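You operate a simulated robot arm through the tools that you are given. There is no shell and no other tool.

You are at the controls of a simulated robot arm. One attempt, no reset.

TASK
Brush the powder dust off the palette's lid and put the palette away.
Fine: use the powder brush and lay it on the tray; the palette goes in the drawer under the lipstick pockets, lid and drawer shut. Where these are worked on the way, their far stop is far enough and under half their travel is too little: drawer under the lipstick pockets. What is to be rubbed or washed off counts as gone when no trace of it is left.
Where things are to end (x, y in the base frame): palette within 0.06 m of [0.97, 0.29].

It is judged by the outcome, as a careful person would: the job done as asked, and still so three seconds after it is handed in. It fails if anything else is knocked over, pushed out of place, dropped, spilled or broken. Lids that push on must go on centred and level and be pressed home; caps that screw on are set level and turned clockwise until they are tight.

THE ROBOT
A 7-joint arm with a two-finger parallel gripper, fixed in place. Base frame: the origin is at the foot of the arm, x ahead of it, y to its left, z up. Units: m, degrees, N and s.
Its first joint turns from -132.0 to 132.0 degrees. Payload 3.91 kg.
Tool frame: the origin (TCP) lies between the finger pads and is the grasp point; the fingertips stand 0.03 m ahead of it; z points along the fingers, y is the line along which they close. The gripper opens to 0.11 m. The fingers are 0.02 m wide and 0.01 m thick; the gripper's body (0.048 by 0.112 m) begins 0.055 m behind the TCP.
Orientation is that of the tool frame in the base frame, as a unit quaternion [x, y, z, w]. With the fingers straight down and closing along the base's y, the tool's x points along the base's -x, its y along +y and its z along -z.

THE INTERFACE
- The arm moves only by the tool play_rows. Its arguments are lists of equal length, an entry for each row: "grip": the closure in counts, from 0 (fully open) to 255 (shut); "travel": the shift along the base's x, y, z in m, a list of three; "angular": the turn, a rotation vector about the base's x, y, z in degrees, a list of three. In form: {"grip": [grip, ...], "travel": [[dx, dy, dz], ...], "angular": [[ax, ay, az], ...]}. A call has 1 to 20 rows; each row shifts and turns the commanded pose from where the row before left it. Rows are played at 5 a second. More than 0.05 m and 8.6 degrees between two rows, or a gripper value outside its range, and nothing of the call is played. A pose out of reach is approached as far as the arm can. The call stops where the force on the tool passes 40 N (or 10 N more than at its start, if that is more) or the arm is blocked; 0.2 s more then pass. The fingers move at their own pace (about 0.108 m/s each) and stop on an object; they squeeze with about 35 N. The grip force told is the motor's: it shows also when the fingers shut on nothing. Time passes only in rows, and 0.2 s behind the last, so rows that do not move let the fingers close. It gives the time, the measured TCP pose, the force on the tool (base axes), the opening and the grip force at its end, in the units of the frame above (readings bear some noise), with the torque about the TCP (base axes, N m) and any sound that the robot's microphone picked up, and new pictures: "views" is both (left out), scene, wrist or none.
- Cameras (640 x 400 px; columns grow to the right, rows downward): "scene" is fixed at [0.2205, -0.4995, 1.4825]; the picture's right is [0.88, -0.48, 0.00], its down [-0.24, -0.45, -0.86] and it looks along [0.41, 0.75, -0.51] (base axes); focal length 343 px, centre (320, 200). "wrist" rides on the gripper at [0.072, 0.017, -0.103] in the tool frame; the picture's right is [-0.23, 0.97, 0.00], its down [-0.76, -0.18, -0.62] and it looks along [-0.61, -0.14, 0.78] (tool axes); focal length 222 px, centre (320, 200). There is no depth. A picture from a camera that has moved, and an enlarged one, comes with that camera's place and axes in the base frame and with its lens.
- enlarge(camera, box): a new picture of the part [left, top, right, bottom] of that camera's present view, enlarged. The clock stands still meanwhile.
- hand_in(): hands the job in; it is judged then, once.

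Places have to be worked out from the pictures, the camera data and where the tool is seen. Open the gripper and draw the arm clear of the work before you hand the job in, unless the task says otherwise.

The tools are called after "Call:" as name(argument=value, ...) on one line, values as JSON. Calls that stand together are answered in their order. play_rows: Moves the arm, as the interface text tells. Its arguments: {"type":"object","properties":{"grip":{"type":"array"},"travel":{"type":"array"},"angular":{"type":"array"},"views":{"type":"string","enum":["both","scene","wrist","none"]}},"required":["grip","travel","angular"]} The other tools are called the same way: enlarge (camera, box) takes an enlarged picture of a part of a camera's view; hand_in () hands the job in.

At the start:

```text
t: 0.0
eef_pos: [0.5503, 0.4827, 1.2011]
tcp_rot: [-0.001, 1.0, 0.0, 0.001]
contact_force: [-0.2, -0.3, 0.3]
torque: [0.0, -0.02, 0.01]
opening: 0.1101
gripper_force: 0.1
```

scene: 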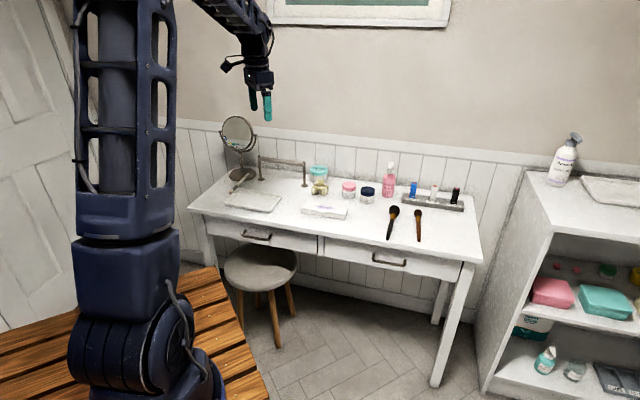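
wrist: 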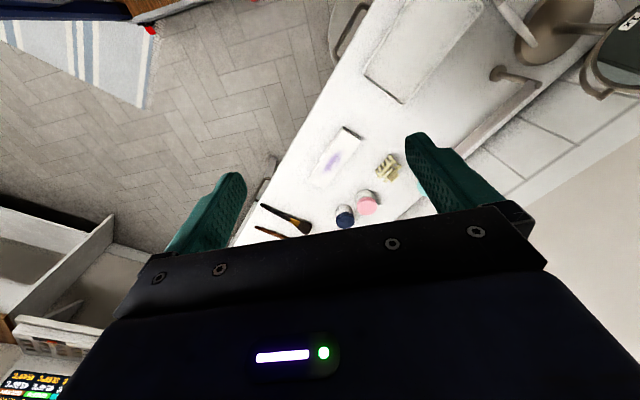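

I'll look closer at the desk before moving anything.

Call:
enlarge(camera="scene", box=[280, 150, 480, 275])

Call:
enlarge(camera="scene", box=[180, 110, 340, 250])

Call:
enlarge(camera="wrist", box=[220, 100, 440, 250])

```text
3.20 times, centred on (380, 212) of scene
camera zoom: at [0.2205, -0.4995, 1.4825], right [0.88, -0.48, 0.0], down [-0.24, -0.45, -0.86], along [0.41, 0.75, -0.51], focal length 1098 px, centre (128, 160)
```

zoom: 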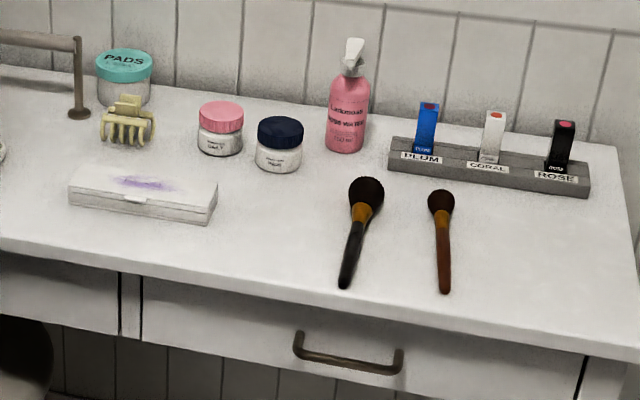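

```text
2.86 times, centred on (260, 180) of scene
camera zoom: at [0.2205, -0.4995, 1.4825], right [0.88, -0.48, 0.0], down [-0.24, -0.45, -0.86], along [0.41, 0.75, -0.51], focal length 980 px, centre (491, 257)
```

zoom: 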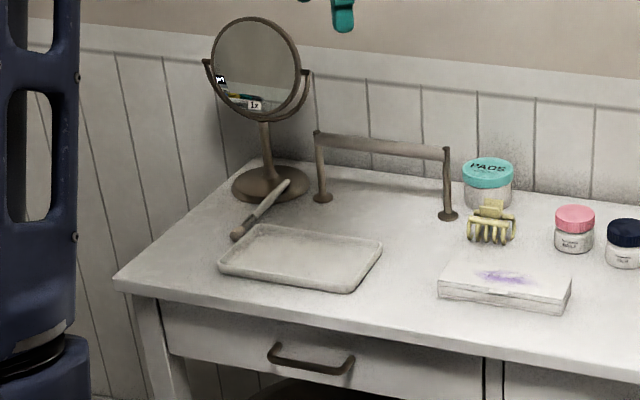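

```text
2.67 times, centred on (330, 175) of wrist
camera zoom: at [0.4765, 0.4999, 1.3044], right [0.23, 0.97, 0.0], down [0.76, -0.18, 0.62], along [0.61, -0.14, -0.78], focal length 592 px, centre (293, 267)
```

zoom: 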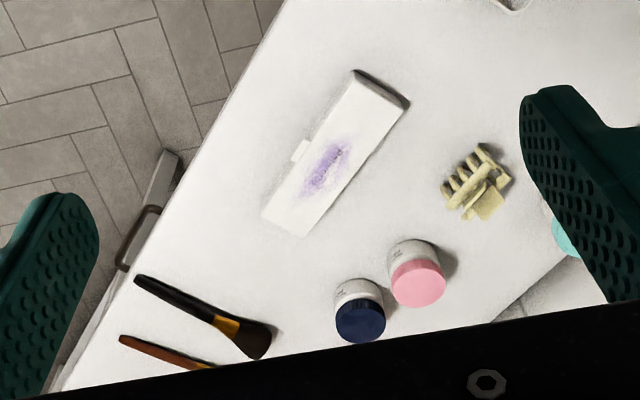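

The desk stands about 45° to the base: its top is near z≈0.75, the palette near (0.77, 0.47) and the black-handled powder brush runs from about (0.89, 0.23) to (1.02, 0.36). I'll move above the brush, yawed 44°, for a closer look.

Call:
play_rows(grip=[0, 0, 0, 0, 0, 0, 0, 0, 0, 0, 0, 0], travel=[[0.026, -0.022, -0.02], [0.026, -0.022, -0.02], [0.026, -0.022, -0.02], [0.026, -0.022, -0.02], [0.026, -0.022, -0.02], [0.026, -0.022, -0.02], [0.026, -0.022, -0.02], [0.026, -0.022, -0.02], [0.026, -0.022, -0.02], [0.026, -0.022, -0.02], [0.026, -0.022, -0.02], [0.026, -0.022, -0.02]], angular=[[0, 0, 3.7], [0, 0, 3.7], [0, 0, 3.7], [0, 0, 3.7], [0, 0, 3.7], [0, 0, 3.7], [0, 0, 3.7], [0, 0, 3.7], [0, 0, 3.7], [0, 0, 3.7], [0, 0, 3.7], [0, 0, 3.7]])

```text
t: 2.6
eef_pos: [0.8607, 0.2185, 0.9641]
tcp_rot: [-0.379, 0.925, 0.0, 0.0]
contact_force: [0.0, 0.3, 1.1]
torque: [-0.04, -0.04, 0.01]
opening: 0.1101
gripper_force: 0.1
camera wrist: at [0.7974, 0.1803, 1.0672], right [-0.52, 0.85, 0.0], down [0.67, 0.41, 0.62], along [0.53, 0.32, -0.78], focal length 222 px, centre (320, 200)
```

scene: 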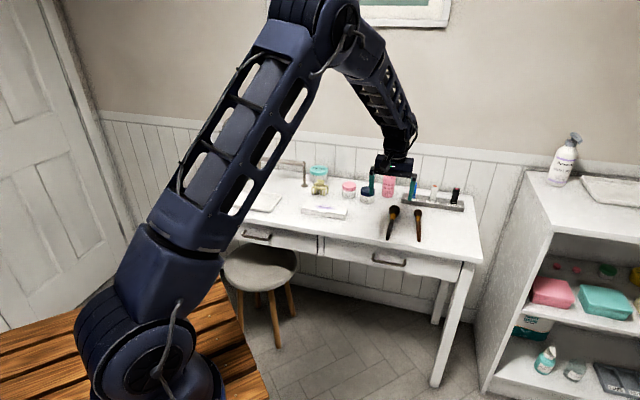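
wrist: 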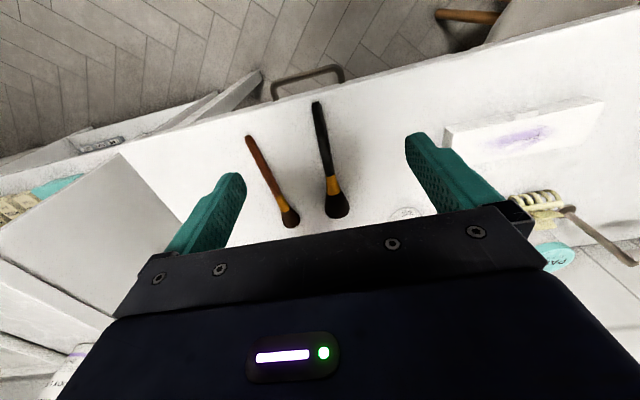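

The tool is level and the black brush lies along the desk's depth direction. I'll zoom in to fix the brush, desk and drawer positions.

Call:
enlarge(camera="wrist", box=[230, 50, 430, 230])

Call:
enlarge(camera="scene", box=[300, 180, 480, 290])

```text
2.22 times, centred on (330, 140) of wrist
camera zoom: at [0.7974, 0.1803, 1.0672], right [-0.52, 0.85, 0.0], down [0.67, 0.41, 0.62], along [0.53, 0.32, -0.78], focal length 494 px, centre (298, 333)
```

zoom: 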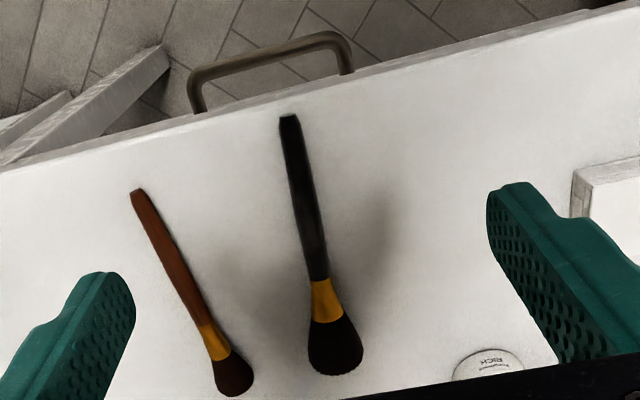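

```text
3.56 times, centred on (390, 235) of scene
camera zoom: at [0.2205, -0.4995, 1.4825], right [0.88, -0.48, 0.0], down [-0.24, -0.45, -0.86], along [0.41, 0.75, -0.51], focal length 1220 px, centre (71, 76)
```

zoom: 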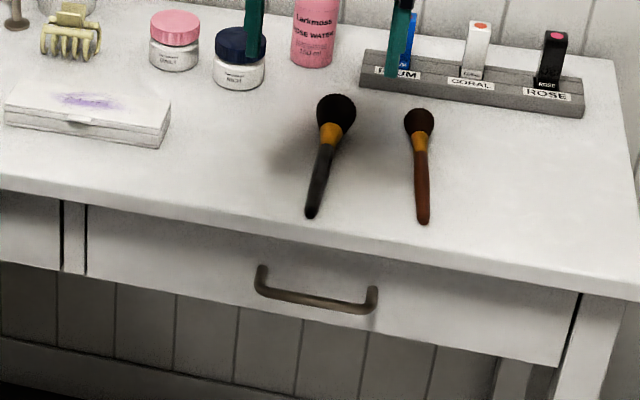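

The handle–ferrule joint comes out near (0.955, 0.297) and the handle tip near (0.87, 0.22). I'll lower to just above the handle with a narrower opening and check the line-up.

Call:
play_rows(grip=[60, 110, 110, 110], travel=[[0.017, 0.013, -0.026], [0.017, 0.013, -0.026], [0.017, 0.013, -0.026], [0.017, 0.013, -0.026]], angular=[[0, 0, -0.5], [0, 0, -0.5], [0, 0, -0.5], [0, 0, 0]])

```text
t: 3.6
eef_pos: [0.9271, 0.2698, 0.8586]
tcp_rot: [-0.366, 0.931, 0.0, 0.001]
contact_force: [0.7, -0.3, 1.2]
torque: [0.01, 0.01, -0.01]
opening: 0.0627
gripper_force: 0.1
camera wrist: at [0.8627, 0.2332, 0.9618], right [-0.5, 0.87, 0.0], down [0.68, 0.39, 0.62], along [0.54, 0.31, -0.78], focal length 222 px, centre (320, 200)
```

scene: 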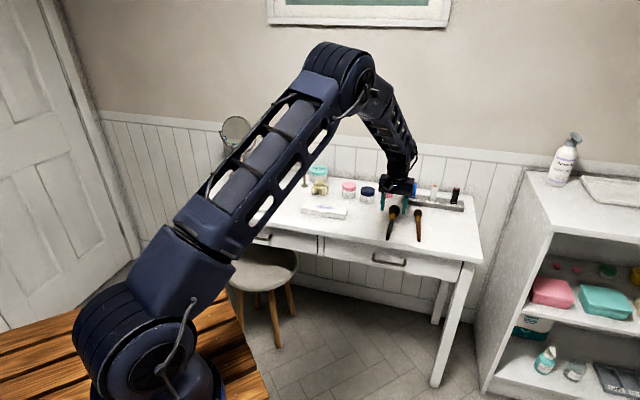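
wrist: 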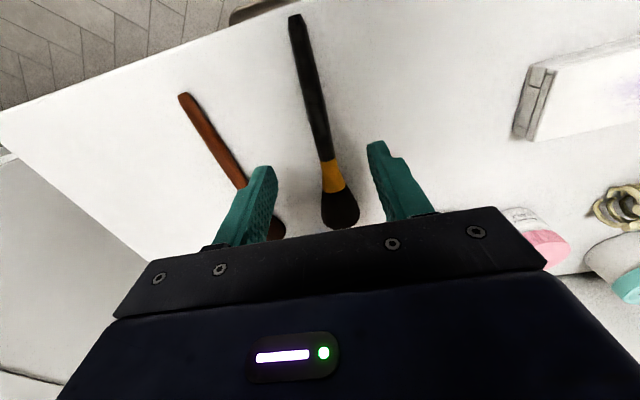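

The handle runs straight under the TCP, about 3 cm behind the ferrule. I'll descend most of the way and check the height.

Call:
play_rows(grip=[110, 110, 110, 110], travel=[[0, 0, -0.018], [0, 0, -0.018], [0, 0, -0.012], [0, 0, -0.01]], angular=[[0, 0, 0], [0, 0, 0], [0, 0, 0], [0, 0, 0]])

Call:
enlarge(camera="scene", box=[350, 170, 450, 260])

```text
t: 4.6
eef_pos: [0.9295, 0.2699, 0.7998]
tcp_rot: [-0.365, 0.931, 0.0, 0.001]
contact_force: [-0.8, -0.8, 0.1]
torque: [0.0, -0.03, 0.04]
opening: 0.0623
gripper_force: 0.1
camera wrist: at [0.8637, 0.2337, 0.9024], right [-0.5, 0.87, 0.0], down [0.68, 0.39, 0.62], along [0.54, 0.31, -0.78], focal length 222 px, centre (320, 200)
```

scene: 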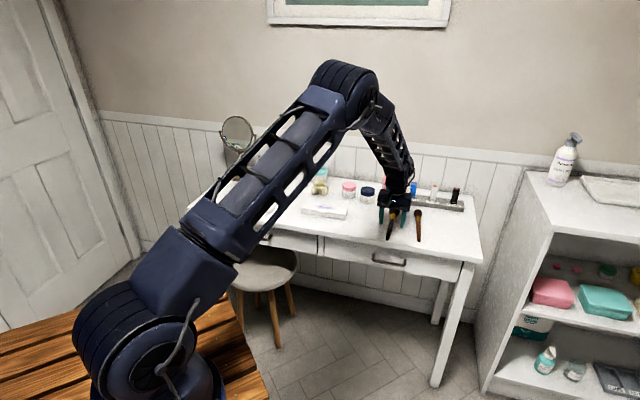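
wrist: 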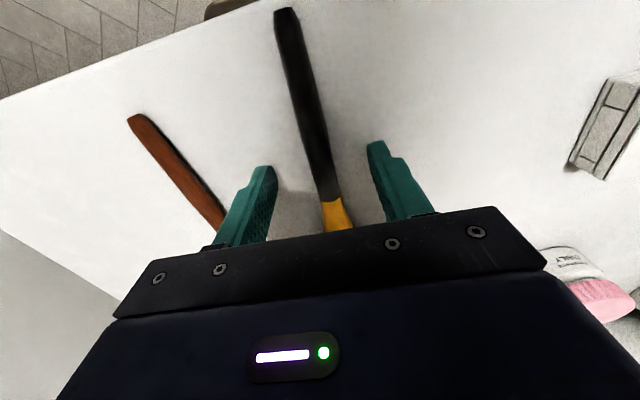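

```text
4.44 times, centred on (400, 215) of scene
camera zoom: at [0.2205, -0.4995, 1.4825], right [0.88, -0.48, 0.0], down [-0.24, -0.45, -0.86], along [0.41, 0.75, -0.51], focal length 1524 px, centre (-36, 133)
```

zoom: 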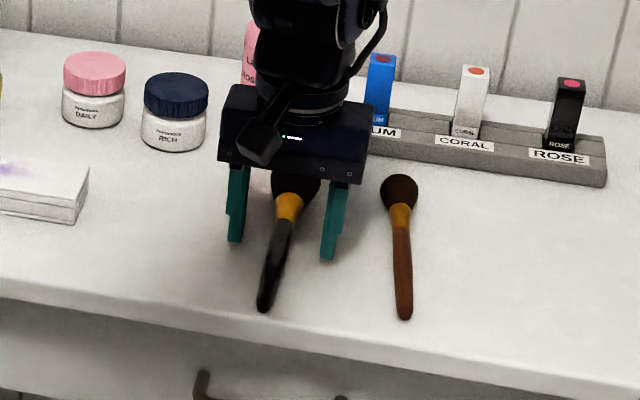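

Fingertips are at z≈0.770 on either side of the handle. I'll go down slowly in small steps and read the force.

Call:
play_rows(grip=[110, 110, 110, 110], travel=[[0, 0, -0.004], [0, 0, -0.004], [0, 0, -0.003], [0, 0, 0]], angular=[[0, 0, 0], [0, 0, 0], [0, 0, 0], [0, 0, 0]])

Call:
enlarge(camera="scene", box=[370, 190, 430, 240])

```text
t: 5.6
eef_pos: [0.9294, 0.2712, 0.7899]
tcp_rot: [-0.365, 0.931, 0.0, 0.001]
contact_force: [-7.3, -7.2, 23.3]
torque: [0.29, 0.89, 0.39]
opening: 0.0624
gripper_force: 0.1
camera wrist: at [0.8639, 0.2338, 0.8933], right [-0.5, 0.87, 0.0], down [0.68, 0.39, 0.62], along [0.54, 0.31, -0.78], focal length 222 px, centre (320, 200)
```

scene: 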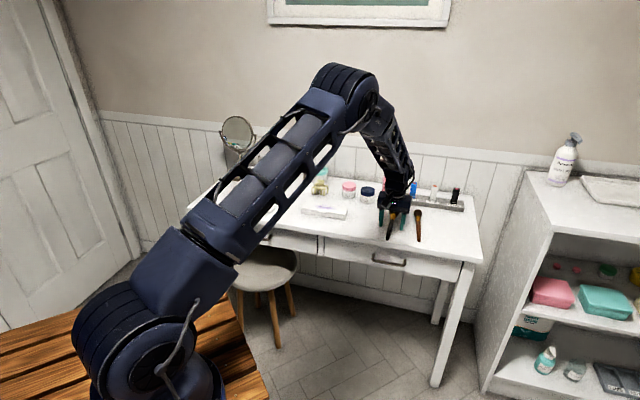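
wrist: 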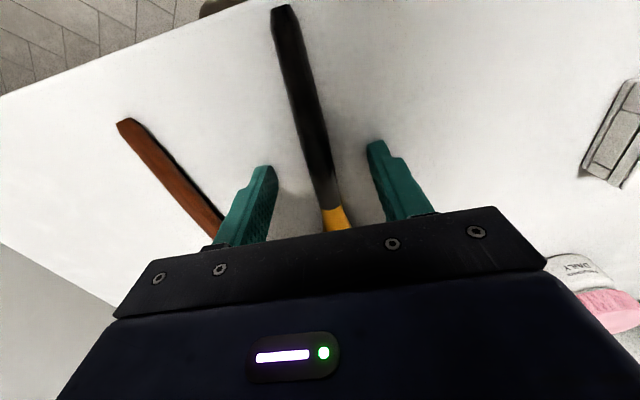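

```text
8.00 times, centred on (400, 215) of scene
camera zoom: at [0.2205, -0.4995, 1.4825], right [0.88, -0.48, 0.0], down [-0.24, -0.45, -0.86], along [0.41, 0.75, -0.51], focal length 2744 px, centre (-320, 80)
```

zoom: 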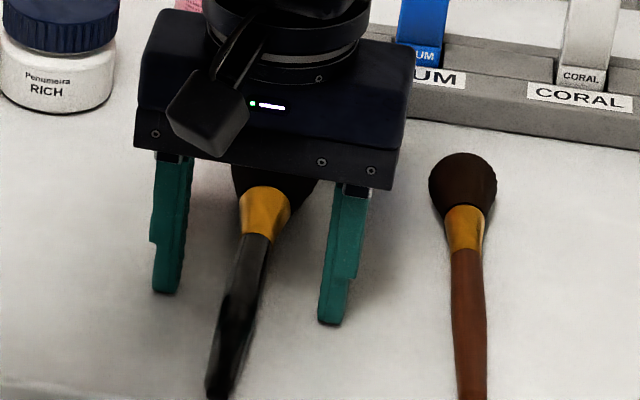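

The desk surface is touched with fingertips at z≈0.760. I'll raise 3 mm and close on the handle.

Call:
play_rows(grip=[110, 180, 255, 255, 255], travel=[[0, 0, 0.004], [0, 0, 0], [0, 0, 0], [0, 0, 0], [0, 0, 0]], angular=[[0, 0, 0], [0, 0, 0], [0, 0, 0], [0, 0, 0], [0, 0, 0]])

```text
t: 6.8
eef_pos: [0.9285, 0.2713, 0.7924]
tcp_rot: [-0.365, 0.931, 0.0, 0.001]
contact_force: [-0.5, 0.8, 1.3]
torque: [-0.02, 0.0, -0.02]
opening: 0.0142
gripper_force: 35.0
camera wrist: at [0.8643, 0.2341, 0.8953], right [-0.5, 0.87, 0.0], down [0.68, 0.39, 0.62], along [0.54, 0.31, -0.78], focal length 222 px, centre (320, 200)
```

scene: 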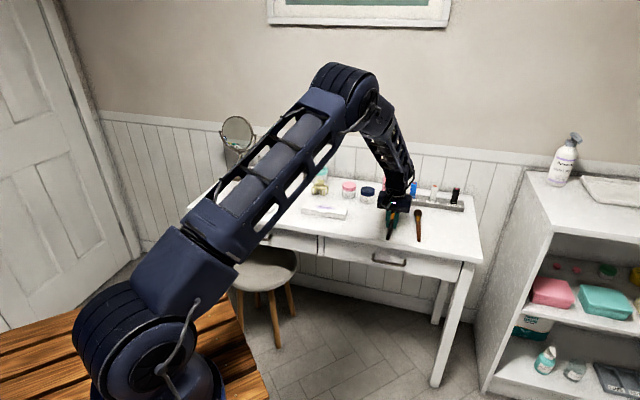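
wrist: 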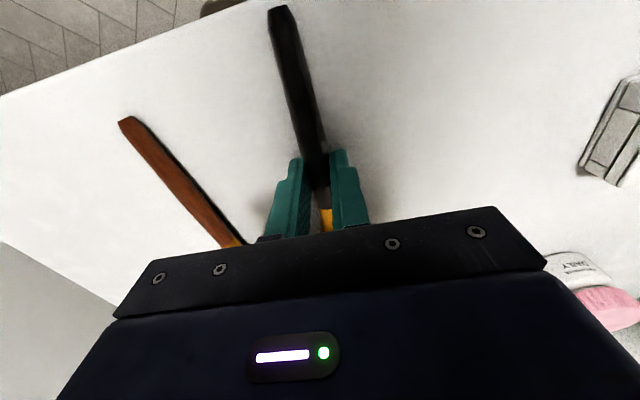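

The brush is held (opening 0.014). I'll lift it and carry it in front of the palette so its head is near the smudge, then look.

Call:
play_rows(grip=[255, 255, 255, 255, 255, 255, 255, 255, 255, 255, 255], travel=[[0, 0, 0.02], [0, 0, 0.035], [0, 0, 0.04], [-0.02, 0, 0.03], [-0.035, 0.018, 0], [-0.04, 0.02, 0], [-0.04, 0.025, 0], [-0.04, 0.025, 0], [-0.035, 0.025, 0], [-0.025, 0.02, 0], [0, 0, 0]], angular=[[0, 0, 0], [0, 0, 0], [0, 0, 0], [0, 0, 0], [0, 0, 0], [0, 0, 0], [0, 0, 0], [0, 0, 0], [0, 0, 0], [0, 0, 0], [0, 0, 0]])

Call:
enlarge(camera="scene", box=[260, 150, 400, 240])

```text
t: 9.2
eef_pos: [0.6951, 0.4034, 0.9177]
tcp_rot: [-0.366, 0.931, 0.0, 0.0]
contact_force: [-0.3, 0.3, -0.2]
torque: [0.01, 0.0, -0.01]
opening: 0.0142
gripper_force: 35.0
camera wrist: at [0.6289, 0.3667, 1.0206], right [-0.5, 0.87, 0.0], down [0.68, 0.39, 0.62], along [0.54, 0.31, -0.78], focal length 222 px, centre (320, 200)
```

scene: 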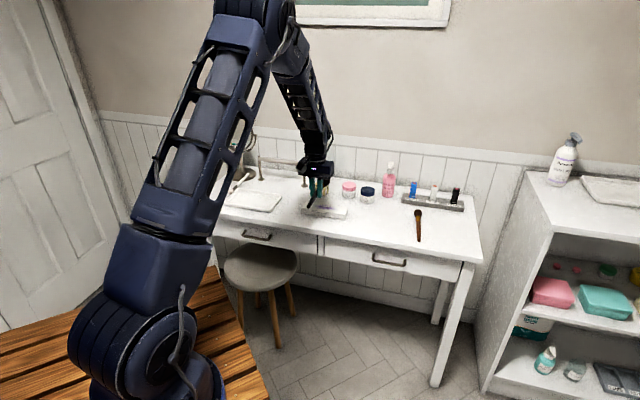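
wrist: 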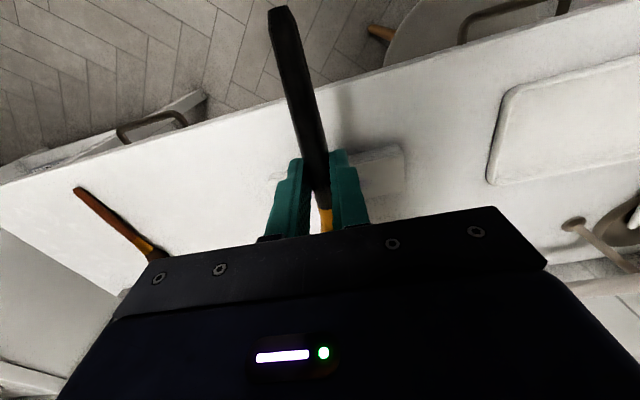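

```text
4.44 times, centred on (330, 195) of scene
camera zoom: at [0.2205, -0.4995, 1.4825], right [0.88, -0.48, 0.0], down [-0.24, -0.45, -0.86], along [0.41, 0.75, -0.51], focal length 1524 px, centre (276, 222)
```

zoom: 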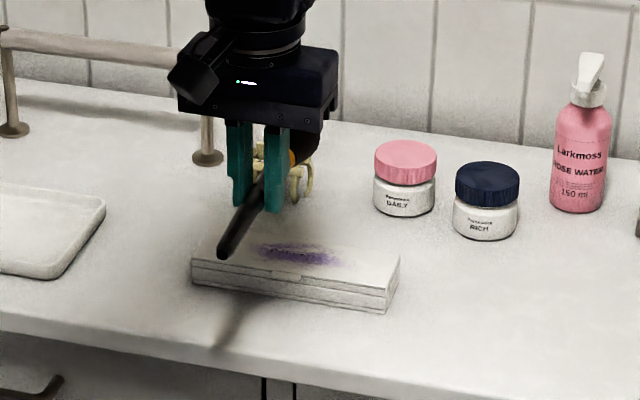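

The palette's top centre is about (0.762, 0.474) with the smudge at about (0.766, 0.478), stretching ±3.5 cm along the palette. I'll tip the brush head down 20° and bring it above the smudge.

Call:
play_rows(grip=[255, 255, 255, 255, 255], travel=[[0, 0, 0], [0, 0, 0], [0, 0, 0], [0.005, 0.009, -0.022], [0.005, 0.009, -0.023]], angular=[[-4.54, 4.88, 0], [-4.54, 4.88, 0], [-4.54, 4.88, 0], [0, 0, 0], [0, 0, 0]])

Call:
enlarge(camera="scene", box=[280, 160, 380, 230])

```text
t: 10.4
eef_pos: [0.7025, 0.4201, 0.8737]
tcp_rot: [-0.36, 0.917, -0.063, -0.161]
contact_force: [0.6, -0.5, 0.0]
torque: [-0.01, -0.01, -0.06]
opening: 0.0141
gripper_force: 36.2
camera wrist: at [0.667, 0.4117, 0.9948], right [-0.51, 0.86, -0.08], down [0.8, 0.5, 0.33], along [0.32, 0.1, -0.94], focal length 222 px, centre (320, 200)
```

scene: 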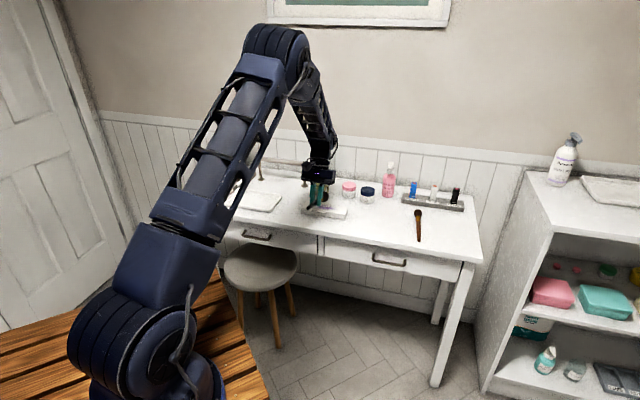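
wrist: 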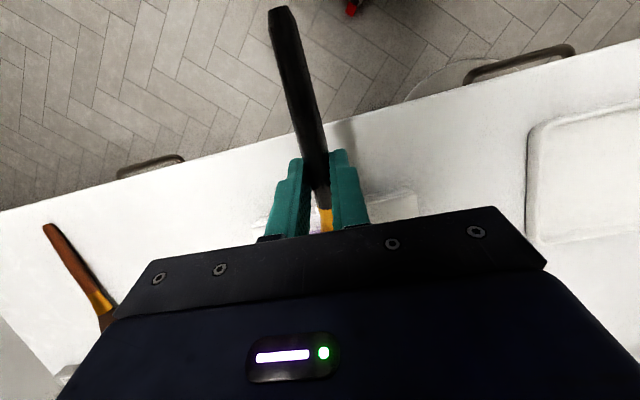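

```text
5.71 times, centred on (330, 195) of scene
camera zoom: at [0.2205, -0.4995, 1.4825], right [0.88, -0.48, 0.0], down [-0.24, -0.45, -0.86], along [0.41, 0.75, -0.51], focal length 1960 px, centre (263, 229)
```

zoom: 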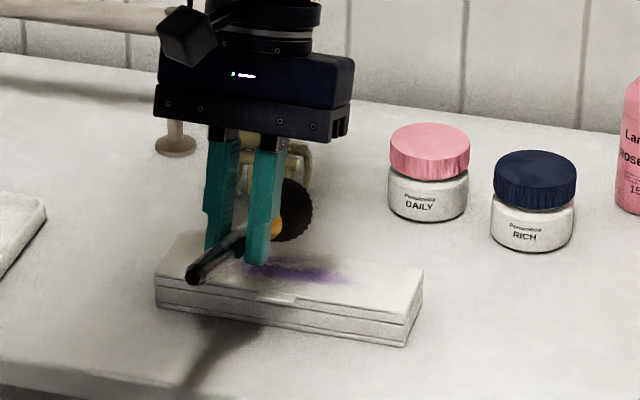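

The brush head hangs above the middle of the smudge. I'll lower it gently until it touches.

Call:
play_rows(grip=[255, 255, 255, 255], travel=[[0, 0, -0.01], [0, 0, -0.008], [0, 0, -0.004], [0, 0, -0.002]], angular=[[0, 0, 0], [0, 0, 0], [0, 0, 0], [0, 0, 0]], views="scene")

Call:
enlarge(camera="scene", box=[280, 160, 380, 230])

```text
t: 11.4
eef_pos: [0.7045, 0.4212, 0.8494]
tcp_rot: [-0.36, 0.917, -0.063, -0.161]
contact_force: [-2.7, -3.4, 12.9]
torque: [0.52, -0.63, -0.03]
opening: 0.0143
gripper_force: 35.2
```

scene: 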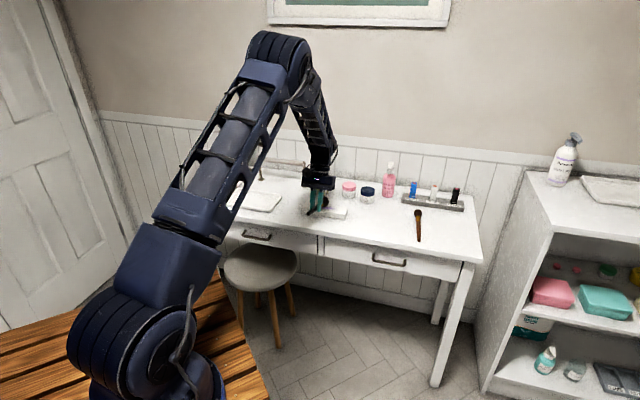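

```text
5.71 times, centred on (330, 195) of scene
camera zoom: at [0.2205, -0.4995, 1.4825], right [0.88, -0.48, 0.0], down [-0.24, -0.45, -0.86], along [0.41, 0.75, -0.51], focal length 1960 px, centre (263, 229)
```

zoom: 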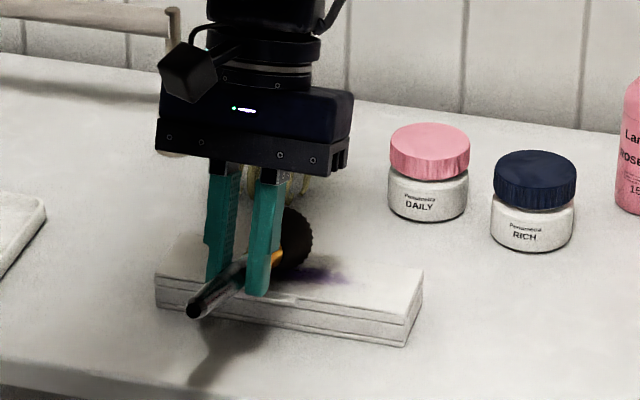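

Contact at 13 N, and the torque puts the contact point at about (0.766, 0.477), on the smudge. I'll ease off 1 mm and sweep along the palette's length both ways.

Call:
play_rows(grip=[255, 255, 255, 255, 255, 255, 255, 255, 255, 255, 255, 255, 255, 255, 255, 255], travel=[[0.0105, -0.0107, 0.001], [0.0105, -0.0107, 0], [0.0105, -0.0107, 0], [-0.0105, 0.0107, 0], [-0.0105, 0.0107, 0], [-0.0105, 0.0107, 0], [-0.0105, 0.0107, 0], [-0.0105, 0.0107, 0], [-0.0105, 0.0107, 0], [0.0105, -0.0107, 0], [0.0105, -0.0107, 0], [0.0105, -0.0107, 0], [0.0105, -0.0107, 0], [0.0105, -0.0107, 0], [0.0105, -0.0107, 0], [0, 0, 0]], angular=[[0, 0, 0], [0, 0, 0], [0, 0, 0], [0, 0, 0], [0, 0, 0], [0, 0, 0], [0, 0, 0], [0, 0, 0], [0, 0, 0], [0, 0, 0], [0, 0, 0], [0, 0, 0], [0, 0, 0], [0, 0, 0], [0, 0, 0], [0, 0, 0]])

Call:
enlarge(camera="scene", box=[280, 160, 380, 230])

```text
t: 14.8
eef_pos: [0.7373, 0.3879, 0.8488]
tcp_rot: [-0.36, 0.917, -0.063, -0.161]
contact_force: [-0.1, 0.6, -1.1]
torque: [0.01, 0.01, -0.02]
opening: 0.0143
gripper_force: 34.9
camera wrist: at [0.7014, 0.3792, 0.9716], right [-0.51, 0.86, -0.08], down [0.8, 0.5, 0.33], along [0.32, 0.1, -0.94], focal length 222 px, centre (320, 200)
```

scene: 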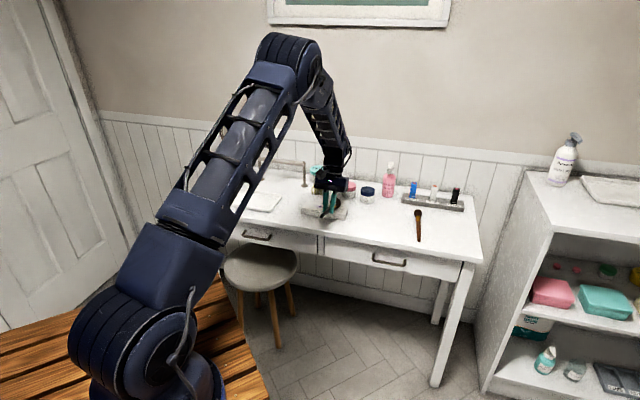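
wrist: 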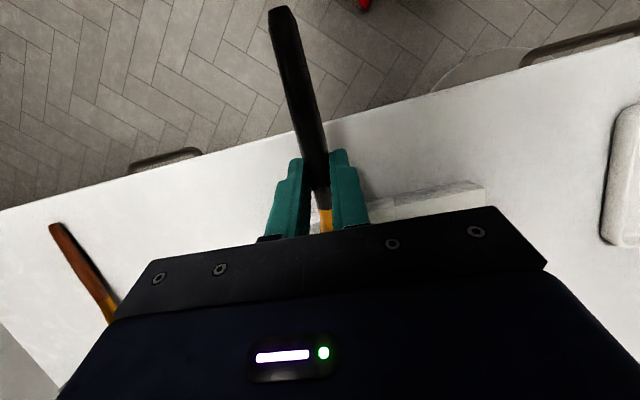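

```text
5.71 times, centred on (330, 195) of scene
camera zoom: at [0.2205, -0.4995, 1.4825], right [0.88, -0.48, 0.0], down [-0.24, -0.45, -0.86], along [0.41, 0.75, -0.51], focal length 1960 px, centre (263, 229)
```

zoom: 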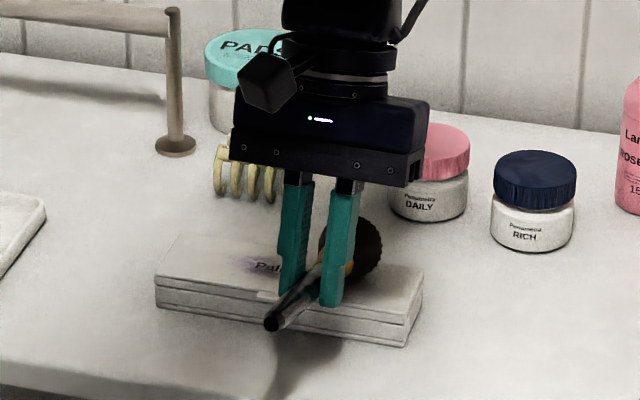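

Most of the dust is gone (lettering shows), with a faint trace at the left end, and contact has been lost. I'll lower 3 mm and sweep again.

Call:
play_rows(grip=[255, 255, 255, 255, 255, 255, 255, 255], travel=[[0, 0, -0.002], [0, 0, -0.001], [-0.0105, 0.0107, 0], [-0.0105, 0.0107, 0], [-0.0105, 0.0107, 0], [-0.0105, 0.0107, 0], [-0.0105, 0.0107, 0], [-0.0105, 0.0107, 0]], angular=[[0, 0, 0], [0, 0, 0], [0, 0, 0], [0, 0, 0], [0, 0, 0], [0, 0, 0], [0, 0, 0], [0, 0, 0]], views="scene")

Call:
enlarge(camera="scene", box=[280, 160, 380, 230])

```text
t: 16.6
eef_pos: [0.6726, 0.4542, 0.8462]
tcp_rot: [-0.36, 0.917, -0.063, -0.162]
contact_force: [-1.0, 0.7, 2.6]
torque: [0.17, -0.14, 0.02]
opening: 0.0144
gripper_force: 35.4
```

scene: 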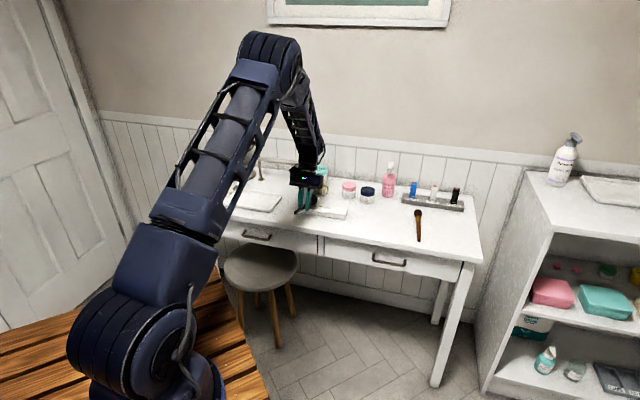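

```text
5.71 times, centred on (330, 195) of scene
camera zoom: at [0.2205, -0.4995, 1.4825], right [0.88, -0.48, 0.0], down [-0.24, -0.45, -0.86], along [0.41, 0.75, -0.51], focal length 1960 px, centre (263, 229)
```

zoom: 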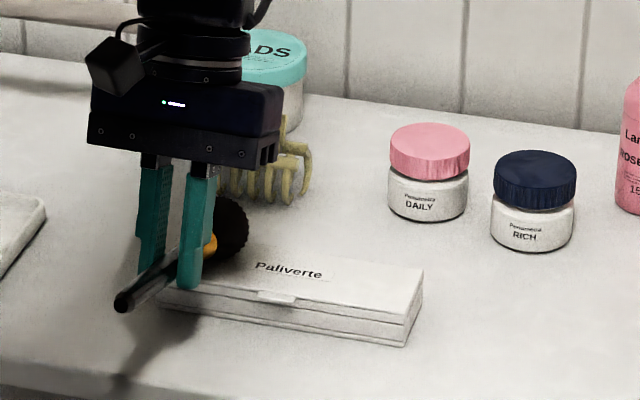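

The lid looks clean now. For certainty I'll add passes slightly behind and in front of the centre line, then lift to check.

Call:
play_rows(grip=[255, 255, 255, 255, 255, 255, 255, 255, 255, 255, 255, 255, 255, 255, 255, 255, 255, 255, 255], travel=[[0.007, 0.0068, -0.001], [0.0105, -0.0107, 0], [0.0105, -0.0107, 0], [0.0105, -0.0107, 0], [0.0105, -0.0107, 0], [0.0105, -0.0107, 0], [0.0105, -0.0107, 0], [-0.015, -0.0145, 0], [-0.0105, 0.0107, 0], [-0.0105, 0.0107, 0], [-0.0105, 0.0107, 0], [-0.0105, 0.0107, 0], [-0.0105, 0.0107, 0], [-0.0105, 0.0107, 0], [0, 0, 0.03], [-0.02, -0.02, 0.03], [-0.03, -0.03, 0.03], [-0.02, 0, 0.02], [0, 0, 0]], angular=[[0, 0, 0], [0, 0, 0], [0, 0, 0], [0, 0, 0], [0, 0, 0], [0, 0, 0], [0, 0, 0], [0, 0, 0], [0, 0, 0], [0, 0, 0], [0, 0, 0], [0, 0, 0], [0, 0, 0], [0, 0, 0], [0, 0, 0], [0, 0, 0], [0, 0, 0], [0, 0, 0], [0, 0, 0]])

Call:
enlarge(camera="scene", box=[290, 180, 360, 230])

Call:
enlarge(camera="scene", box=[210, 130, 350, 240])

```text
refused: row 17 steps farther than a row can; nothing moved
```

```text
8.00 times, centred on (325, 205) of scene
camera zoom: at [0.2205, -0.4995, 1.4825], right [0.88, -0.48, 0.0], down [-0.24, -0.45, -0.86], along [0.41, 0.75, -0.51], focal length 2744 px, centre (280, 160)
```

zoom: 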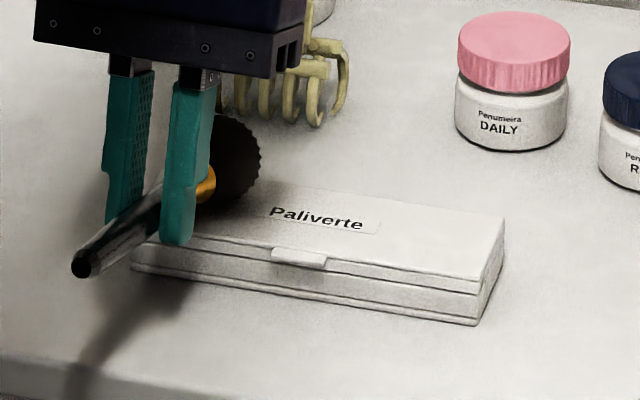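

```text
3.64 times, centred on (280, 185) of scene
camera zoom: at [0.2205, -0.4995, 1.4825], right [0.88, -0.48, 0.0], down [-0.24, -0.45, -0.86], along [0.41, 0.75, -0.51], focal length 1247 px, centre (466, 254)
```

zoom: 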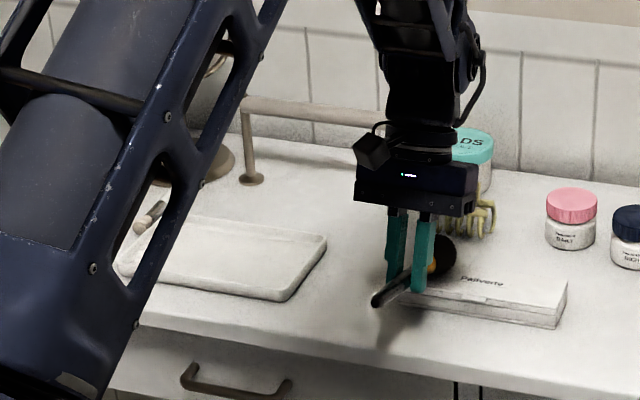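

One row was too long, so I'll replay the extra passes with smaller lift steps.

Call:
play_rows(grip=[255, 255, 255, 255, 255, 255, 255, 255, 255, 255, 255, 255, 255, 255, 255, 255, 255, 255, 255], travel=[[0.007, 0.0068, -0.001], [0.0105, -0.0107, 0], [0.0105, -0.0107, 0], [0.0105, -0.0107, 0], [0.0105, -0.0107, 0], [0.0105, -0.0107, 0], [0.0105, -0.0107, 0], [-0.015, -0.0145, 0], [-0.0105, 0.0107, 0], [-0.0105, 0.0107, 0], [-0.0105, 0.0107, 0], [-0.0105, 0.0107, 0], [-0.0105, 0.0107, 0], [-0.0105, 0.0107, 0], [0, 0, 0.03], [-0.02, -0.02, 0.03], [-0.025, -0.025, 0.03], [-0.02, 0, 0.03], [0, 0, 0]], angular=[[0, 0, 0], [0, 0, 0], [0, 0, 0], [0, 0, 0], [0, 0, 0], [0, 0, 0], [0, 0, 0], [0, 0, 0], [0, 0, 0], [0, 0, 0], [0, 0, 0], [0, 0, 0], [0, 0, 0], [0, 0, 0], [0, 0, 0], [0, 0, 0], [0, 0, 0], [0, 0, 0], [0, 0, 0]])

Call:
enlarge(camera="scene", box=[290, 180, 360, 230])

Call:
enlarge(camera="wrist", box=[300, 0, 640, 230])

```text
t: 20.6
eef_pos: [0.6029, 0.4014, 0.9622]
tcp_rot: [-0.361, 0.916, -0.063, -0.161]
contact_force: [0.4, -0.1, 0.0]
torque: [0.0, -0.02, 0.01]
opening: 0.0143
gripper_force: 35.1
camera wrist: at [0.5654, 0.3923, 1.0849], right [-0.51, 0.86, -0.08], down [0.8, 0.5, 0.33], along [0.32, 0.1, -0.94], focal length 222 px, centre (320, 200)
```

scene: 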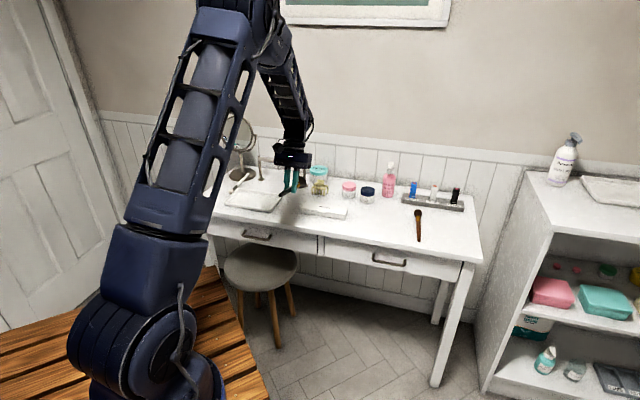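
wrist: 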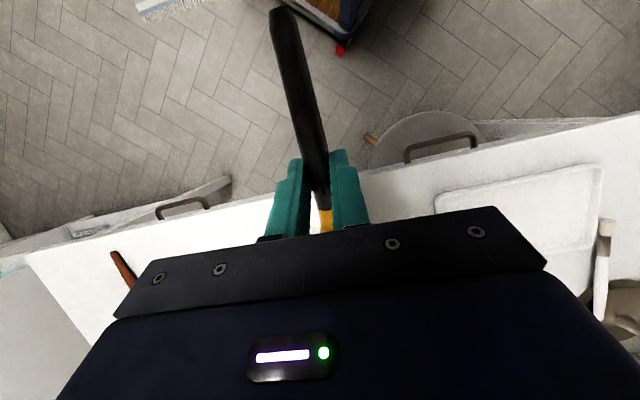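

```text
8.00 times, centred on (325, 205) of scene
camera zoom: at [0.2205, -0.4995, 1.4825], right [0.88, -0.48, 0.0], down [-0.24, -0.45, -0.86], along [0.41, 0.75, -0.51], focal length 2744 px, centre (280, 160)
```

zoom: 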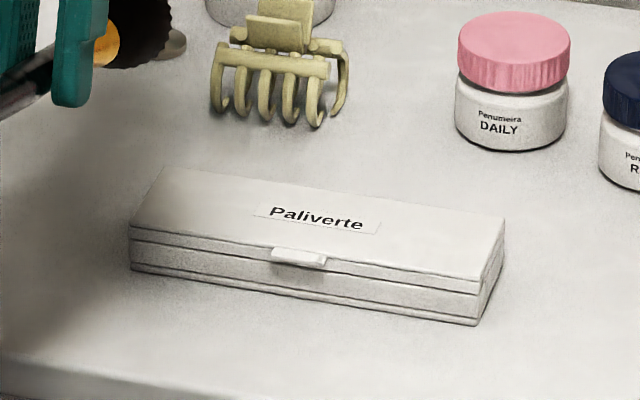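

```text
1.74 times, centred on (470, 115) of wrist
camera zoom: at [0.5654, 0.3923, 1.0849], right [-0.51, 0.86, -0.08], down [0.8, 0.5, 0.33], along [0.32, 0.1, -0.94], focal length 386 px, centre (59, 348)
```

zoom: 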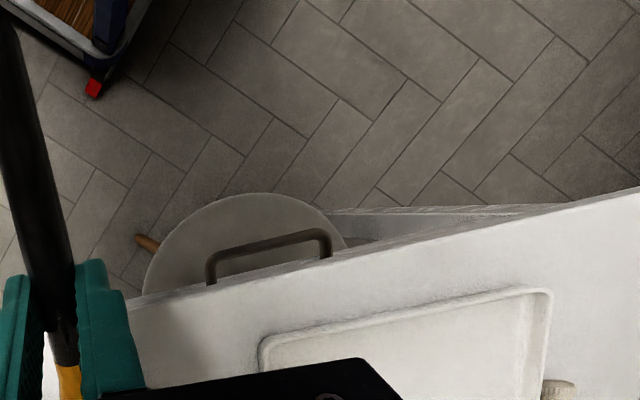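

The lid is clean and nothing else moved. Now I'll level the tool, turn the brush parallel to the tray's long side and move above the tray.

Call:
play_rows(grip=[255, 255, 255, 255, 255, 255, 255, 255, 255, 255, 255, 255, 255, 255, 255, 255], travel=[[0, 0, 0], [0, 0, 0], [0, 0, 0], [-0.0043, 0.0272, 0], [-0.0043, 0.0272, 0], [-0.0043, 0.0272, 0], [-0.0043, 0.0272, 0], [-0.0043, 0.0272, 0], [-0.0043, 0.0272, 0], [-0.0043, 0.0272, 0], [-0.0043, 0.0272, 0], [-0.0043, 0.0272, 0], [-0.0043, 0.0272, 0], [-0.0043, 0.0272, 0], [-0.0043, 0.0272, 0], [0, 0, 0]], angular=[[4.54, -4.88, 0], [4.54, -4.88, 0], [4.54, -4.88, 0], [0, 0, -7.4], [0, 0, -7.4], [0, 0, -7.4], [0, 0, -7.4], [0, 0, -7.4], [0, 0, -7.4], [0, 0, -7.4], [0, 0, -7.4], [0, 0, -7.4], [0, 0, -7.4], [0, 0, -7.4], [0, 0, -7.4], [0, 0, 0]])

Call:
enlarge(camera="scene", box=[200, 130, 340, 230])

```text
t: 24.0
eef_pos: [0.5477, 0.7266, 0.9656]
tcp_rot: [0.391, 0.921, 0.0, 0.0]
contact_force: [-0.3, -0.9, 0.0]
torque: [0.0, 0.02, 0.03]
opening: 0.0145
gripper_force: 34.5
camera wrist: at [0.5097, 0.7909, 1.0692], right [0.86, 0.51, 0.0], down [0.4, -0.67, 0.62], along [0.32, -0.54, -0.78], focal length 222 px, centre (320, 200)
```

scene: 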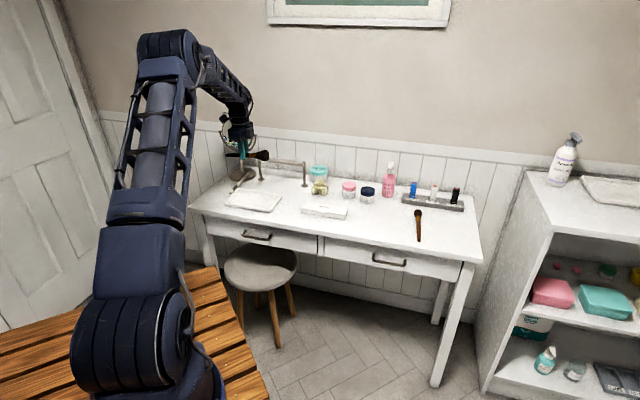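
wrist: 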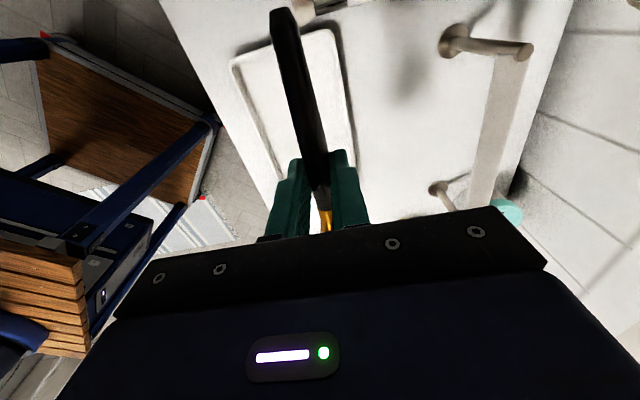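

```text
4.00 times, centred on (270, 180) of scene
camera zoom: at [0.2205, -0.4995, 1.4825], right [0.88, -0.48, 0.0], down [-0.24, -0.45, -0.86], along [0.41, 0.75, -0.51], focal length 1372 px, centre (520, 280)
```

zoom: 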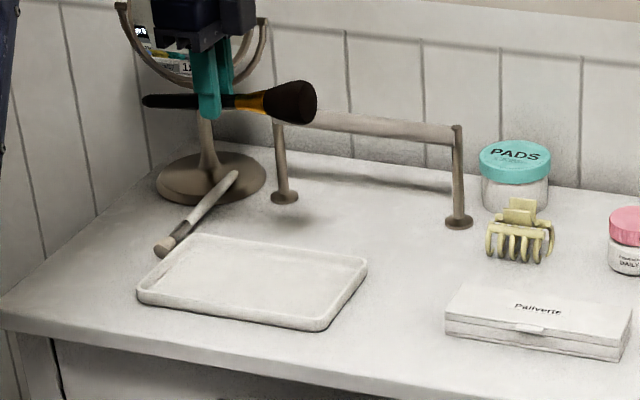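

The tray spans about 0.20×0.12 m around (0.555, 0.683) and the brush sits roughly level in the grip. I'll shift over the tray, turn 10° towards its diagonal and lower part way.

Call:
play_rows(grip=[255, 255, 255, 255, 255, 255], travel=[[-0.0015, -0.0065, -0.02], [-0.0015, -0.0065, -0.03], [-0.0015, -0.0065, -0.03], [-0.0015, -0.0065, -0.025], [-0.0017, -0.0066, -0.02], [0, 0, 0]], angular=[[0, 0, 3.3], [0, 0, 3.3], [0, 0, 3.4], [2.06, 2.83, 0], [0, 0, 0], [0, 0, 0]])

Call:
enlarge(camera="scene", box=[200, 130, 340, 230])

```text
t: 25.4
eef_pos: [0.5395, 0.695, 0.8409]
tcp_rot: [0.308, 0.951, 0.009, -0.029]
contact_force: [0.8, -0.5, -0.7]
torque: [-0.01, 0.02, 0.02]
opening: 0.0142
gripper_force: 35.2
camera wrist: at [0.4956, 0.7474, 0.9484], right [0.75, 0.66, -0.01], down [0.54, -0.61, 0.58], along [0.37, -0.44, -0.82], focal length 222 px, centre (320, 200)
```

scene: 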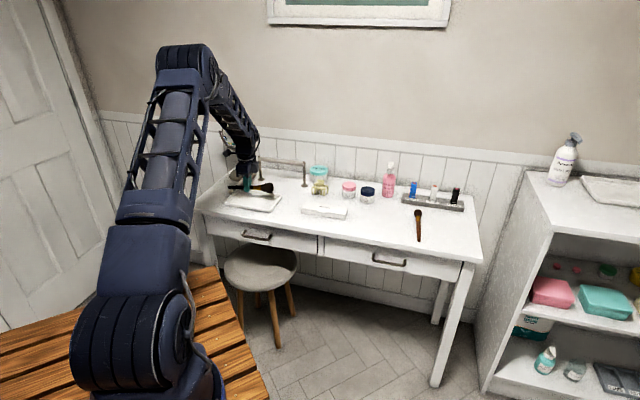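
wrist: 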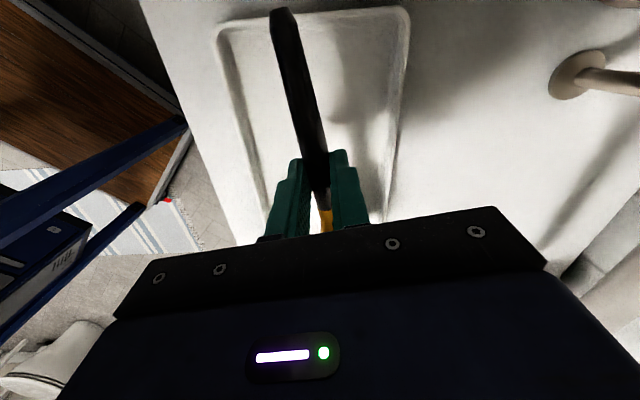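

```text
4.00 times, centred on (270, 180) of scene
camera zoom: at [0.2205, -0.4995, 1.4825], right [0.88, -0.48, 0.0], down [-0.24, -0.45, -0.86], along [0.41, 0.75, -0.51], focal length 1372 px, centre (520, 280)
```

zoom: 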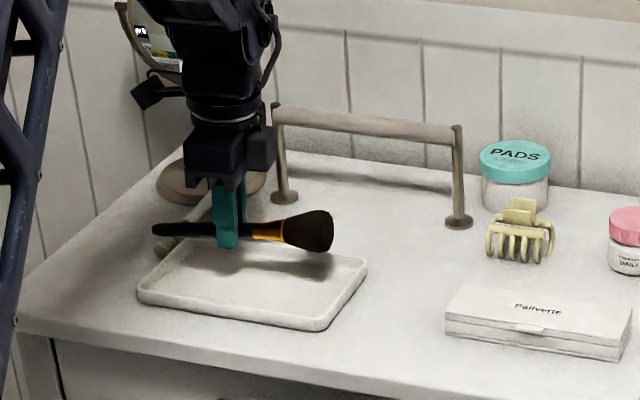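

The tail would land on the tray's left rim, so I'll shift 1.5 cm to the right along the tray and lower further.

Call:
play_rows(grip=[255, 255, 255, 255, 255], travel=[[0.0105, -0.0107, 0], [0, 0, -0.015], [0, 0, -0.014], [0, 0, -0.004], [0, 0, 0]], angular=[[0, 0, 0], [0, 0, 0], [0, 0, 0], [0, 0, 0], [0, 0, 0]])

Call:
enlarge(camera="scene", box=[210, 150, 310, 230])

```text
t: 26.6
eef_pos: [0.5504, 0.6847, 0.8069]
tcp_rot: [0.308, 0.951, 0.009, -0.029]
contact_force: [0.3, 1.1, -0.6]
torque: [0.02, -0.02, 0.01]
opening: 0.014
gripper_force: 34.8
camera wrist: at [0.5064, 0.7377, 0.9154], right [0.75, 0.66, -0.01], down [0.54, -0.61, 0.58], along [0.37, -0.44, -0.82], focal length 222 px, centre (320, 200)
```

scene: 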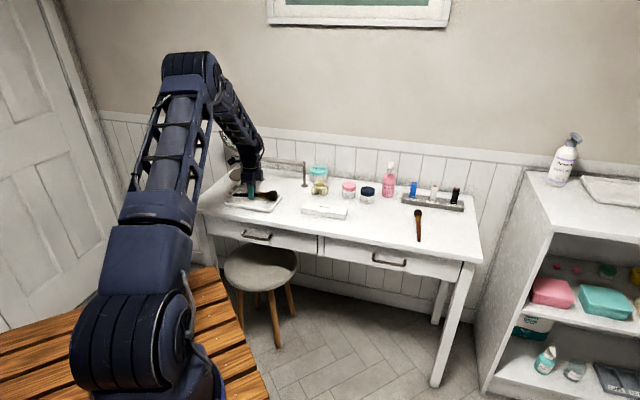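
wrist: 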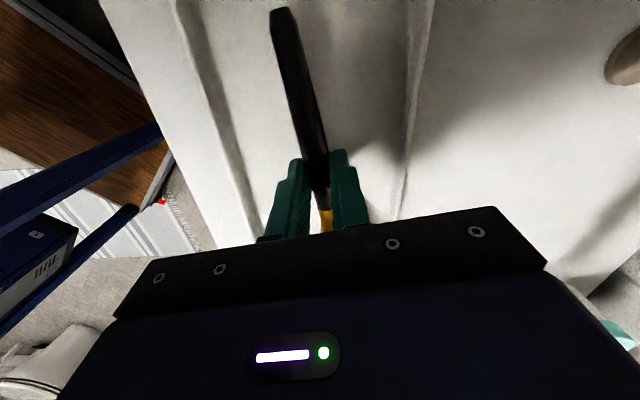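

```text
5.00 times, centred on (260, 190) of scene
camera zoom: at [0.2205, -0.4995, 1.4825], right [0.88, -0.48, 0.0], down [-0.24, -0.45, -0.86], along [0.41, 0.75, -0.51], focal length 1715 px, centre (620, 250)
```

zoom: 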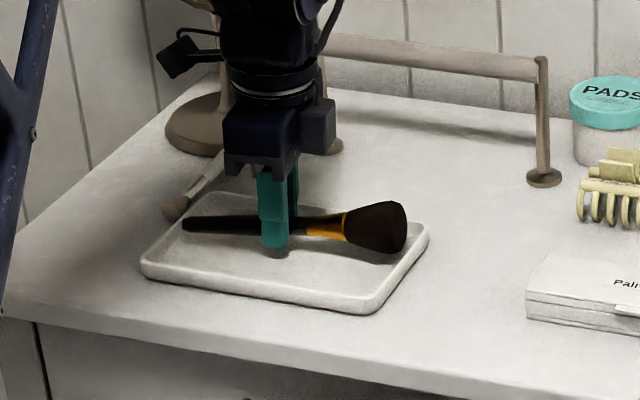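

The brush lines up inside the tray but a little towards the back, so I'll shift 1.2 cm forward and lower gently to contact.

Call:
play_rows(grip=[255, 255, 255, 255, 255], travel=[[-0.0095, -0.007, 0], [0, 0, -0.003], [0, 0, -0.002], [0, 0, -0.002], [0, 0, 0]], angular=[[0, 0, 0], [0, 0, 0], [0, 0, 0], [0, 0, 0], [0, 0, 0]], views="scene")

Call:
enlarge(camera="scene", box=[210, 150, 310, 230])

```text
t: 27.8
eef_pos: [0.541, 0.6783, 0.8008]
tcp_rot: [0.309, 0.951, 0.009, -0.029]
contact_force: [-0.3, 0.0, -0.6]
torque: [0.02, 0.01, -0.03]
opening: 0.0141
gripper_force: 35.0
```

scene: 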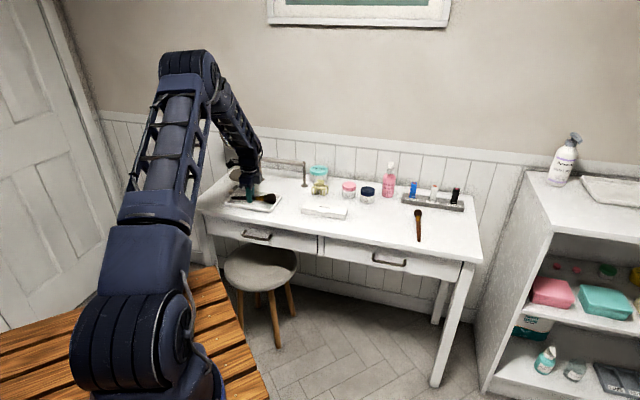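

```text
5.00 times, centred on (260, 190) of scene
camera zoom: at [0.2205, -0.4995, 1.4825], right [0.88, -0.48, 0.0], down [-0.24, -0.45, -0.86], along [0.41, 0.75, -0.51], focal length 1715 px, centre (620, 250)
```

zoom: 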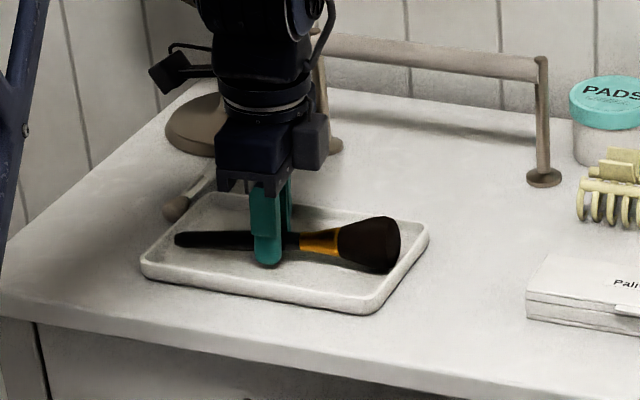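

Almost down with no contact yet. I'll nudge 4 mm to the right and keep lowering.

Call:
play_rows(grip=[255, 255, 255, 255], travel=[[0.003, -0.003, 0], [0, 0, -0.002], [0, 0, -0.001], [0, 0, 0]], angular=[[0, 0, 0], [0, 0, 0], [0, 0, 0], [0, 0, 0]], views="none")

```text
t: 28.8
eef_pos: [0.5452, 0.6737, 0.7972]
tcp_rot: [0.308, 0.951, 0.01, -0.028]
contact_force: [-0.8, 0.3, -0.3]
torque: [0.01, 0.0, 0.01]
opening: 0.0145
gripper_force: 35.0
```

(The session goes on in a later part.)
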